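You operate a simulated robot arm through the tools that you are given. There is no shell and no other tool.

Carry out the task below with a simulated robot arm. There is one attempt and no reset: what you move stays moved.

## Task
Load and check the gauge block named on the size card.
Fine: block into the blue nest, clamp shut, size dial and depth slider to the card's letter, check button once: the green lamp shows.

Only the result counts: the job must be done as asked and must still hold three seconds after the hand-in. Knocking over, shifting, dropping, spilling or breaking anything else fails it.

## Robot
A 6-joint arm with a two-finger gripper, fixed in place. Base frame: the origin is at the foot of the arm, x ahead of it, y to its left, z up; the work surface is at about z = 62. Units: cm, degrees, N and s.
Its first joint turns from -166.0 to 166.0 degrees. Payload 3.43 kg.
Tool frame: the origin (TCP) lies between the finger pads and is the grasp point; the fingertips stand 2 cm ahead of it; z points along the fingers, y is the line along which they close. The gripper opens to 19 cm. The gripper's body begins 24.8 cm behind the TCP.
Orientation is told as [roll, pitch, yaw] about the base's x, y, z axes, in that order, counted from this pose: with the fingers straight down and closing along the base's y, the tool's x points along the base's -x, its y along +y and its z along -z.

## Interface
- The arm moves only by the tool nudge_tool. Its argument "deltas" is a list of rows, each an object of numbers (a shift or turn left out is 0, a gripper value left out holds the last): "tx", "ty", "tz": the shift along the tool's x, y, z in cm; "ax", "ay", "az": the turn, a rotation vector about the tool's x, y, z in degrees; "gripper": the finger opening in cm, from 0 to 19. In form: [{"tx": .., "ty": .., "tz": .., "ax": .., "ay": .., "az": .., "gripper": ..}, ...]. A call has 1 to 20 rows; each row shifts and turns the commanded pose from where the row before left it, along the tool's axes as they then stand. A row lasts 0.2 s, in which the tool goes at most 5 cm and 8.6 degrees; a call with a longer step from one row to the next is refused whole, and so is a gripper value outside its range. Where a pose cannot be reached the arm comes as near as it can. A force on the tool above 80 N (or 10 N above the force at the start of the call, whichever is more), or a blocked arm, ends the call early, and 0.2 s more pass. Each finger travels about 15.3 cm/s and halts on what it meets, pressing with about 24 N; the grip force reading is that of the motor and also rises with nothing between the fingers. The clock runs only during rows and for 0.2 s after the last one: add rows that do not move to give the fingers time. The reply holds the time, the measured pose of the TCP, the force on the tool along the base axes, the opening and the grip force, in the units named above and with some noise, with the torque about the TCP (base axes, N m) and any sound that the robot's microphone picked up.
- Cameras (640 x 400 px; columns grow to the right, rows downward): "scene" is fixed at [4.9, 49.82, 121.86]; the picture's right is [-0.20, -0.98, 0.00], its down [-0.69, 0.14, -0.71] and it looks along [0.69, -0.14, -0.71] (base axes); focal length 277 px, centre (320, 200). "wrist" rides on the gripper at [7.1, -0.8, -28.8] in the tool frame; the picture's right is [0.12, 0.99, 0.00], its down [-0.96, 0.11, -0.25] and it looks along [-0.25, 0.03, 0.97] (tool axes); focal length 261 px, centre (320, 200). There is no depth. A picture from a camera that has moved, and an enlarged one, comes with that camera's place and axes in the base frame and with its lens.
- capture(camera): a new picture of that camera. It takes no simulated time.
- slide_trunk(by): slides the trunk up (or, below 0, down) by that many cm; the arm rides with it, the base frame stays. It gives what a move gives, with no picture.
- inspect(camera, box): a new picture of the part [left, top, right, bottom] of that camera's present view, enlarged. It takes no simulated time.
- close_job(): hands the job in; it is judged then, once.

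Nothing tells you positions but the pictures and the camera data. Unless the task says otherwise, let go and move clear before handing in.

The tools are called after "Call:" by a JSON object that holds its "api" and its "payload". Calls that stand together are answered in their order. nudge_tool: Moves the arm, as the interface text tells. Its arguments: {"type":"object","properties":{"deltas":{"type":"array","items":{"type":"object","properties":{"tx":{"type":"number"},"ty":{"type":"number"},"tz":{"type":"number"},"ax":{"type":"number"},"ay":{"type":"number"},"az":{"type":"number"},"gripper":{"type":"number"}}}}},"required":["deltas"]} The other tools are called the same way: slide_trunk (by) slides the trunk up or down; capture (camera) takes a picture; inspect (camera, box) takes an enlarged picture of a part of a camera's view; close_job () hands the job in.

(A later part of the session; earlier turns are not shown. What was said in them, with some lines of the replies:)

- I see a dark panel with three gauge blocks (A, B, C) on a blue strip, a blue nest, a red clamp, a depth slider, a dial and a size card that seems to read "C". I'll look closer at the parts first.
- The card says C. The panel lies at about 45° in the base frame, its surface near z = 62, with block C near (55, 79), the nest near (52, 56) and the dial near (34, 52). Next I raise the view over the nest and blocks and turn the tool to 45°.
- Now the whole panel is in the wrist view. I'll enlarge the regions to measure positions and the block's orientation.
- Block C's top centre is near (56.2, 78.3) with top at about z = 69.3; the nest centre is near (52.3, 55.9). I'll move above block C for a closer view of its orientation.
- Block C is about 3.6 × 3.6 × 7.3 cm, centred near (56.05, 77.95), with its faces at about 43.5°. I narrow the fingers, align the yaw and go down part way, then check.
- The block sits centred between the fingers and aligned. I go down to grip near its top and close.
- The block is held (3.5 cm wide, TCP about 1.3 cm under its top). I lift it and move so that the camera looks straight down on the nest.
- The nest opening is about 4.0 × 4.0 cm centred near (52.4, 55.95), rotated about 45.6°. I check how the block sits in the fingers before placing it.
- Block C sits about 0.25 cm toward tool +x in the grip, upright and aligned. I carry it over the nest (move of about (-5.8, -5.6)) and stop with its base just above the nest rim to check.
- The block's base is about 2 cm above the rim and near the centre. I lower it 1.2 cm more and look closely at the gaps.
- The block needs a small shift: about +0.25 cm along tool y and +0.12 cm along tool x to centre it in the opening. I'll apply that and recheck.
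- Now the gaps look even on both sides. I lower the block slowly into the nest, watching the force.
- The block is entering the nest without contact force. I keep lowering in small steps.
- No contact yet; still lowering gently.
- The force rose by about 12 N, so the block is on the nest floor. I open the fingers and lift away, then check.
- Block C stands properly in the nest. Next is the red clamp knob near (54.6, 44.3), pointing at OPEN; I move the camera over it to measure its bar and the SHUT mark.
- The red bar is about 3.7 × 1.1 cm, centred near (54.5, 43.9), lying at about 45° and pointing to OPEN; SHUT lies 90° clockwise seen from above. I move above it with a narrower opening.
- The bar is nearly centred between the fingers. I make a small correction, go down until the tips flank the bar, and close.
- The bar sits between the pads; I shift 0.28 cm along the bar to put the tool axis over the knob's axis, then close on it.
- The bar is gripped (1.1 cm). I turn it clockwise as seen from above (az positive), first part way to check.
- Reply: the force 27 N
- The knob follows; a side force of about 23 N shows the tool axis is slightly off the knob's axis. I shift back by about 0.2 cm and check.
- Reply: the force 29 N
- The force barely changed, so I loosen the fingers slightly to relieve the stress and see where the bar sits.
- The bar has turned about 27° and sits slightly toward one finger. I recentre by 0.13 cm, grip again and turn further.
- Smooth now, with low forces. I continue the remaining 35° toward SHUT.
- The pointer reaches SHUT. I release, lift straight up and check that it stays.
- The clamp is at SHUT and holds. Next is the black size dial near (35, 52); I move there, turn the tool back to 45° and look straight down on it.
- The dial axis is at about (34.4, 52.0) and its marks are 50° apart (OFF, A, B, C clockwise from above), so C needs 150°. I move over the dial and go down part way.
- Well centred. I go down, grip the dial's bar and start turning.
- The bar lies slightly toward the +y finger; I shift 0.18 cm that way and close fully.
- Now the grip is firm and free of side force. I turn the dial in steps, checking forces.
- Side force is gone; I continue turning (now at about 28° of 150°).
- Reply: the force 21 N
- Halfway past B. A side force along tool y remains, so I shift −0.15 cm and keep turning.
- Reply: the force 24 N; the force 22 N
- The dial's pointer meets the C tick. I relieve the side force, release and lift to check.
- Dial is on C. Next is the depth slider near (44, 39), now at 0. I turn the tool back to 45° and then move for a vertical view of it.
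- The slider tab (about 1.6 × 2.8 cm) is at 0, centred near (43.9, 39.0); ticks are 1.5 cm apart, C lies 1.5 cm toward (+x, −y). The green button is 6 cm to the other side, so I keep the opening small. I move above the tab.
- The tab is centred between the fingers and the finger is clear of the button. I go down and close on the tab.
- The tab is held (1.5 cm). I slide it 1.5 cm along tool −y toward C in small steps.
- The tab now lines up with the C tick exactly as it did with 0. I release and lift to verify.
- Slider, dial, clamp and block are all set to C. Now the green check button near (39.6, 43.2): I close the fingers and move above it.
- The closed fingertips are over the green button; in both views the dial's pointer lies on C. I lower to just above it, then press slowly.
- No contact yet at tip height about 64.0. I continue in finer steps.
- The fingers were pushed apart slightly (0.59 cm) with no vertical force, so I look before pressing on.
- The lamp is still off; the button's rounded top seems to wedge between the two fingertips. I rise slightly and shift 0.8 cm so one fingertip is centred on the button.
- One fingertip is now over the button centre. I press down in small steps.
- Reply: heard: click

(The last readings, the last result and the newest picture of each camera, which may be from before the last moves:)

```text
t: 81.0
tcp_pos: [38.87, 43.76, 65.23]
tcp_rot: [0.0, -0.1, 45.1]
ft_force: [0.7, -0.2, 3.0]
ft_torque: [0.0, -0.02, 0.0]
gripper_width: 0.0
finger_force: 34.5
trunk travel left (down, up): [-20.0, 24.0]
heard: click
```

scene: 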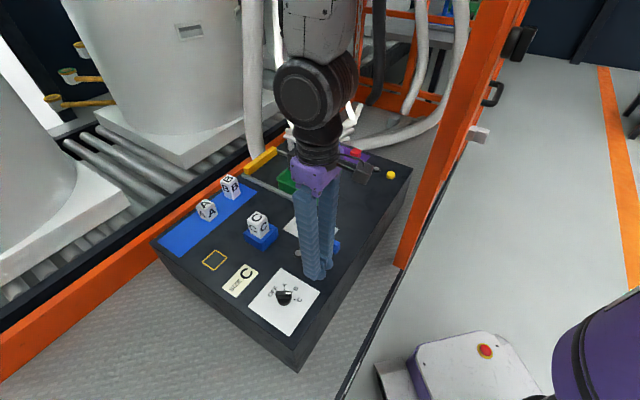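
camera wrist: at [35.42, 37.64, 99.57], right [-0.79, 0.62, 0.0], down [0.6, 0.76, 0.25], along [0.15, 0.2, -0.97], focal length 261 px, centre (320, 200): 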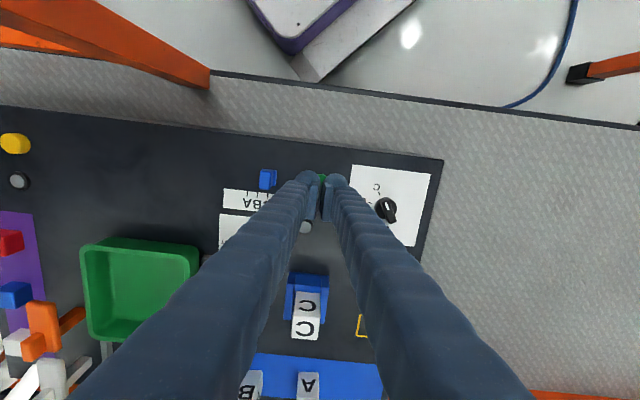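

A click was heard. I lift straight off the button and look at the lamp.

Call:
{"api": "nudge_tool", "payload": {"deltas": [{"tz": -1}, {"tz": -3}, {"tz": -4}, {"tz": -4}, {}]}}

Call:
{"api": "capture", "payload": {"camera": "scene"}}

Call:
{"api": "inspect", "payload": {"camera": "scene", "box": [230, 190, 370, 320]}}

Call:
{"api": "capture", "payload": {"camera": "wrist"}}

```text
t: 82.2
tcp_pos: [38.74, 43.57, 77.04]
tcp_rot: [0.0, 0.0, 45.1]
ft_force: [0.4, -0.3, 0.2]
ft_torque: [0.08, -0.02, 0.01]
gripper_width: 0.05
finger_force: 35.0
trunk travel left (down, up): [-20.0, 24.0]
```

```text
taken
```

scene: 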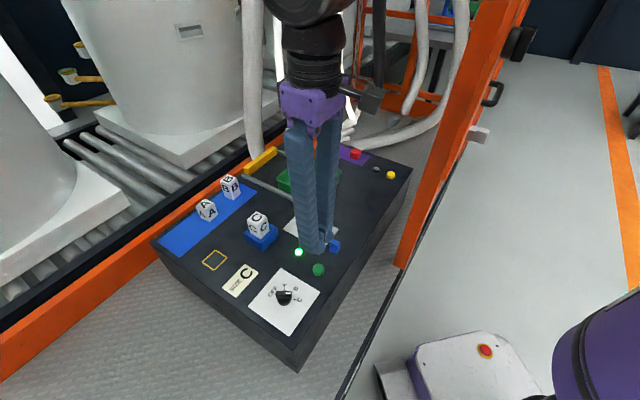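

```text
3.08 times, centred on (300, 255) of scene
camera zoom: at [4.9, 49.82, 121.86], right [-0.2, -0.98, 0.0], down [-0.69, 0.14, -0.71], along [0.69, -0.14, -0.71], focal length 853 px, centre (382, 31)
```

zoom: 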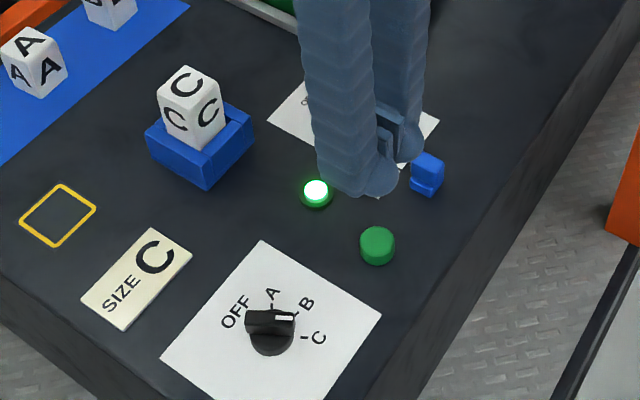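

```text
taken
camera wrist: at [34.49, 38.12, 105.73], right [-0.79, 0.62, 0.0], down [0.6, 0.76, 0.25], along [0.15, 0.2, -0.97], focal length 261 px, centre (320, 200)
```

wrist: 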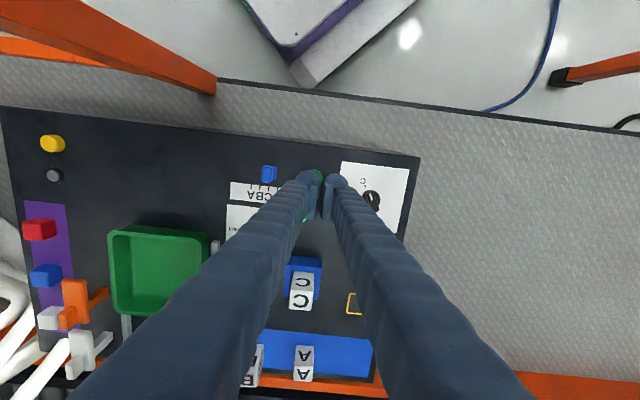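

The lamp glows green. I move the arm well clear and check the final state once more.

Call:
{"api": "nudge_tool", "payload": {"deltas": [{"tz": -4}, {"tz": -4}, {"tz": -4}, {"ty": -4, "tx": -2}, {"ty": -4, "tx": -2}, {"ty": -4, "tx": -2}, {}, {}, {}, {}, {}]}}

Call:
{"api": "capture", "payload": {"camera": "scene"}}

Call:
{"api": "inspect", "payload": {"camera": "scene", "box": [150, 150, 370, 320]}}

Call:
{"api": "capture", "payload": {"camera": "wrist"}}

```text
t: 84.6
tcp_pos: [51.44, 39.49, 89.15]
tcp_rot: [0.0, 0.0, 45.2]
ft_force: [-0.1, -0.3, -0.7]
ft_torque: [-0.03, -0.03, 0.0]
gripper_width: 0.0
finger_force: 34.9
trunk travel left (down, up): [-20.0, 24.0]
```

```text
taken
```

scene: 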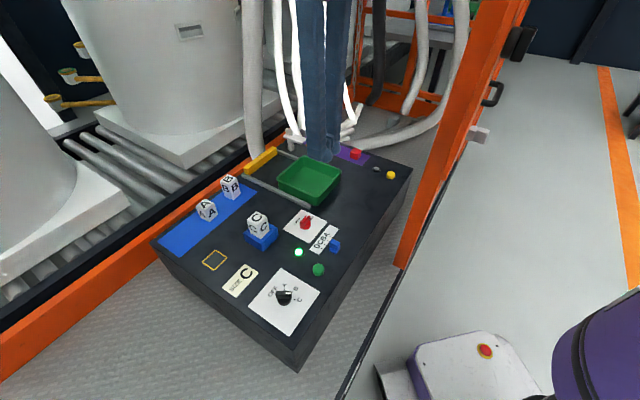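

```text
2.35 times, centred on (260, 235) of scene
camera zoom: at [4.9, 49.82, 121.86], right [-0.2, -0.98, 0.0], down [-0.69, 0.14, -0.71], along [0.69, -0.14, -0.71], focal length 652 px, centre (461, 118)
```

zoom: 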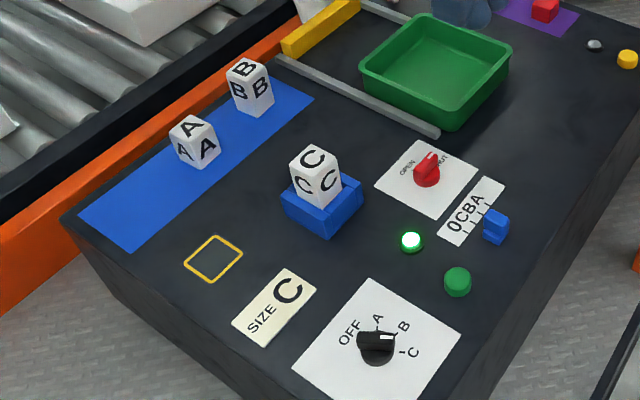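

```text
taken
camera wrist: at [47.26, 33.96, 117.87], right [-0.79, 0.62, 0.0], down [0.6, 0.76, 0.25], along [0.15, 0.19, -0.97], focal length 261 px, centre (320, 200)
```

wrist: 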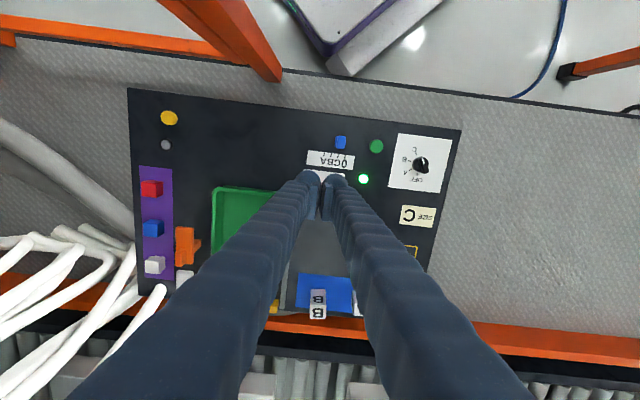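

Block C stands in the nest, the clamp is at SHUT, the dial and slider are on C, and the lamp is steadily green. Blocks A and B and everything else are where they were, and the arm is clear, so I hand the job in.

Call:
{"api": "close_job", "payload": {}}

```text
The job is handed in.
```

I loaded and checked gauge block C, the one named on the size card, and the green lamp came on and was still lit when I handed the job in.

- **Block:** C stands upright in the blue nest.
- **Clamp:** the red knob is turned from OPEN to SHUT.
- **Size dial:** the pointer is on C.
- **Depth slider:** it is lined up with the C tick.
- **Check button:** one click was heard from the green button. On my first try the button pushed the closed fingers apart, with no click and the lamp still off. I then shifted over and pressed with one fingertip.

In the final pictures, blocks A and B and the rest of the panel look unmoved. The arm had let go and was clear before the hand-in.
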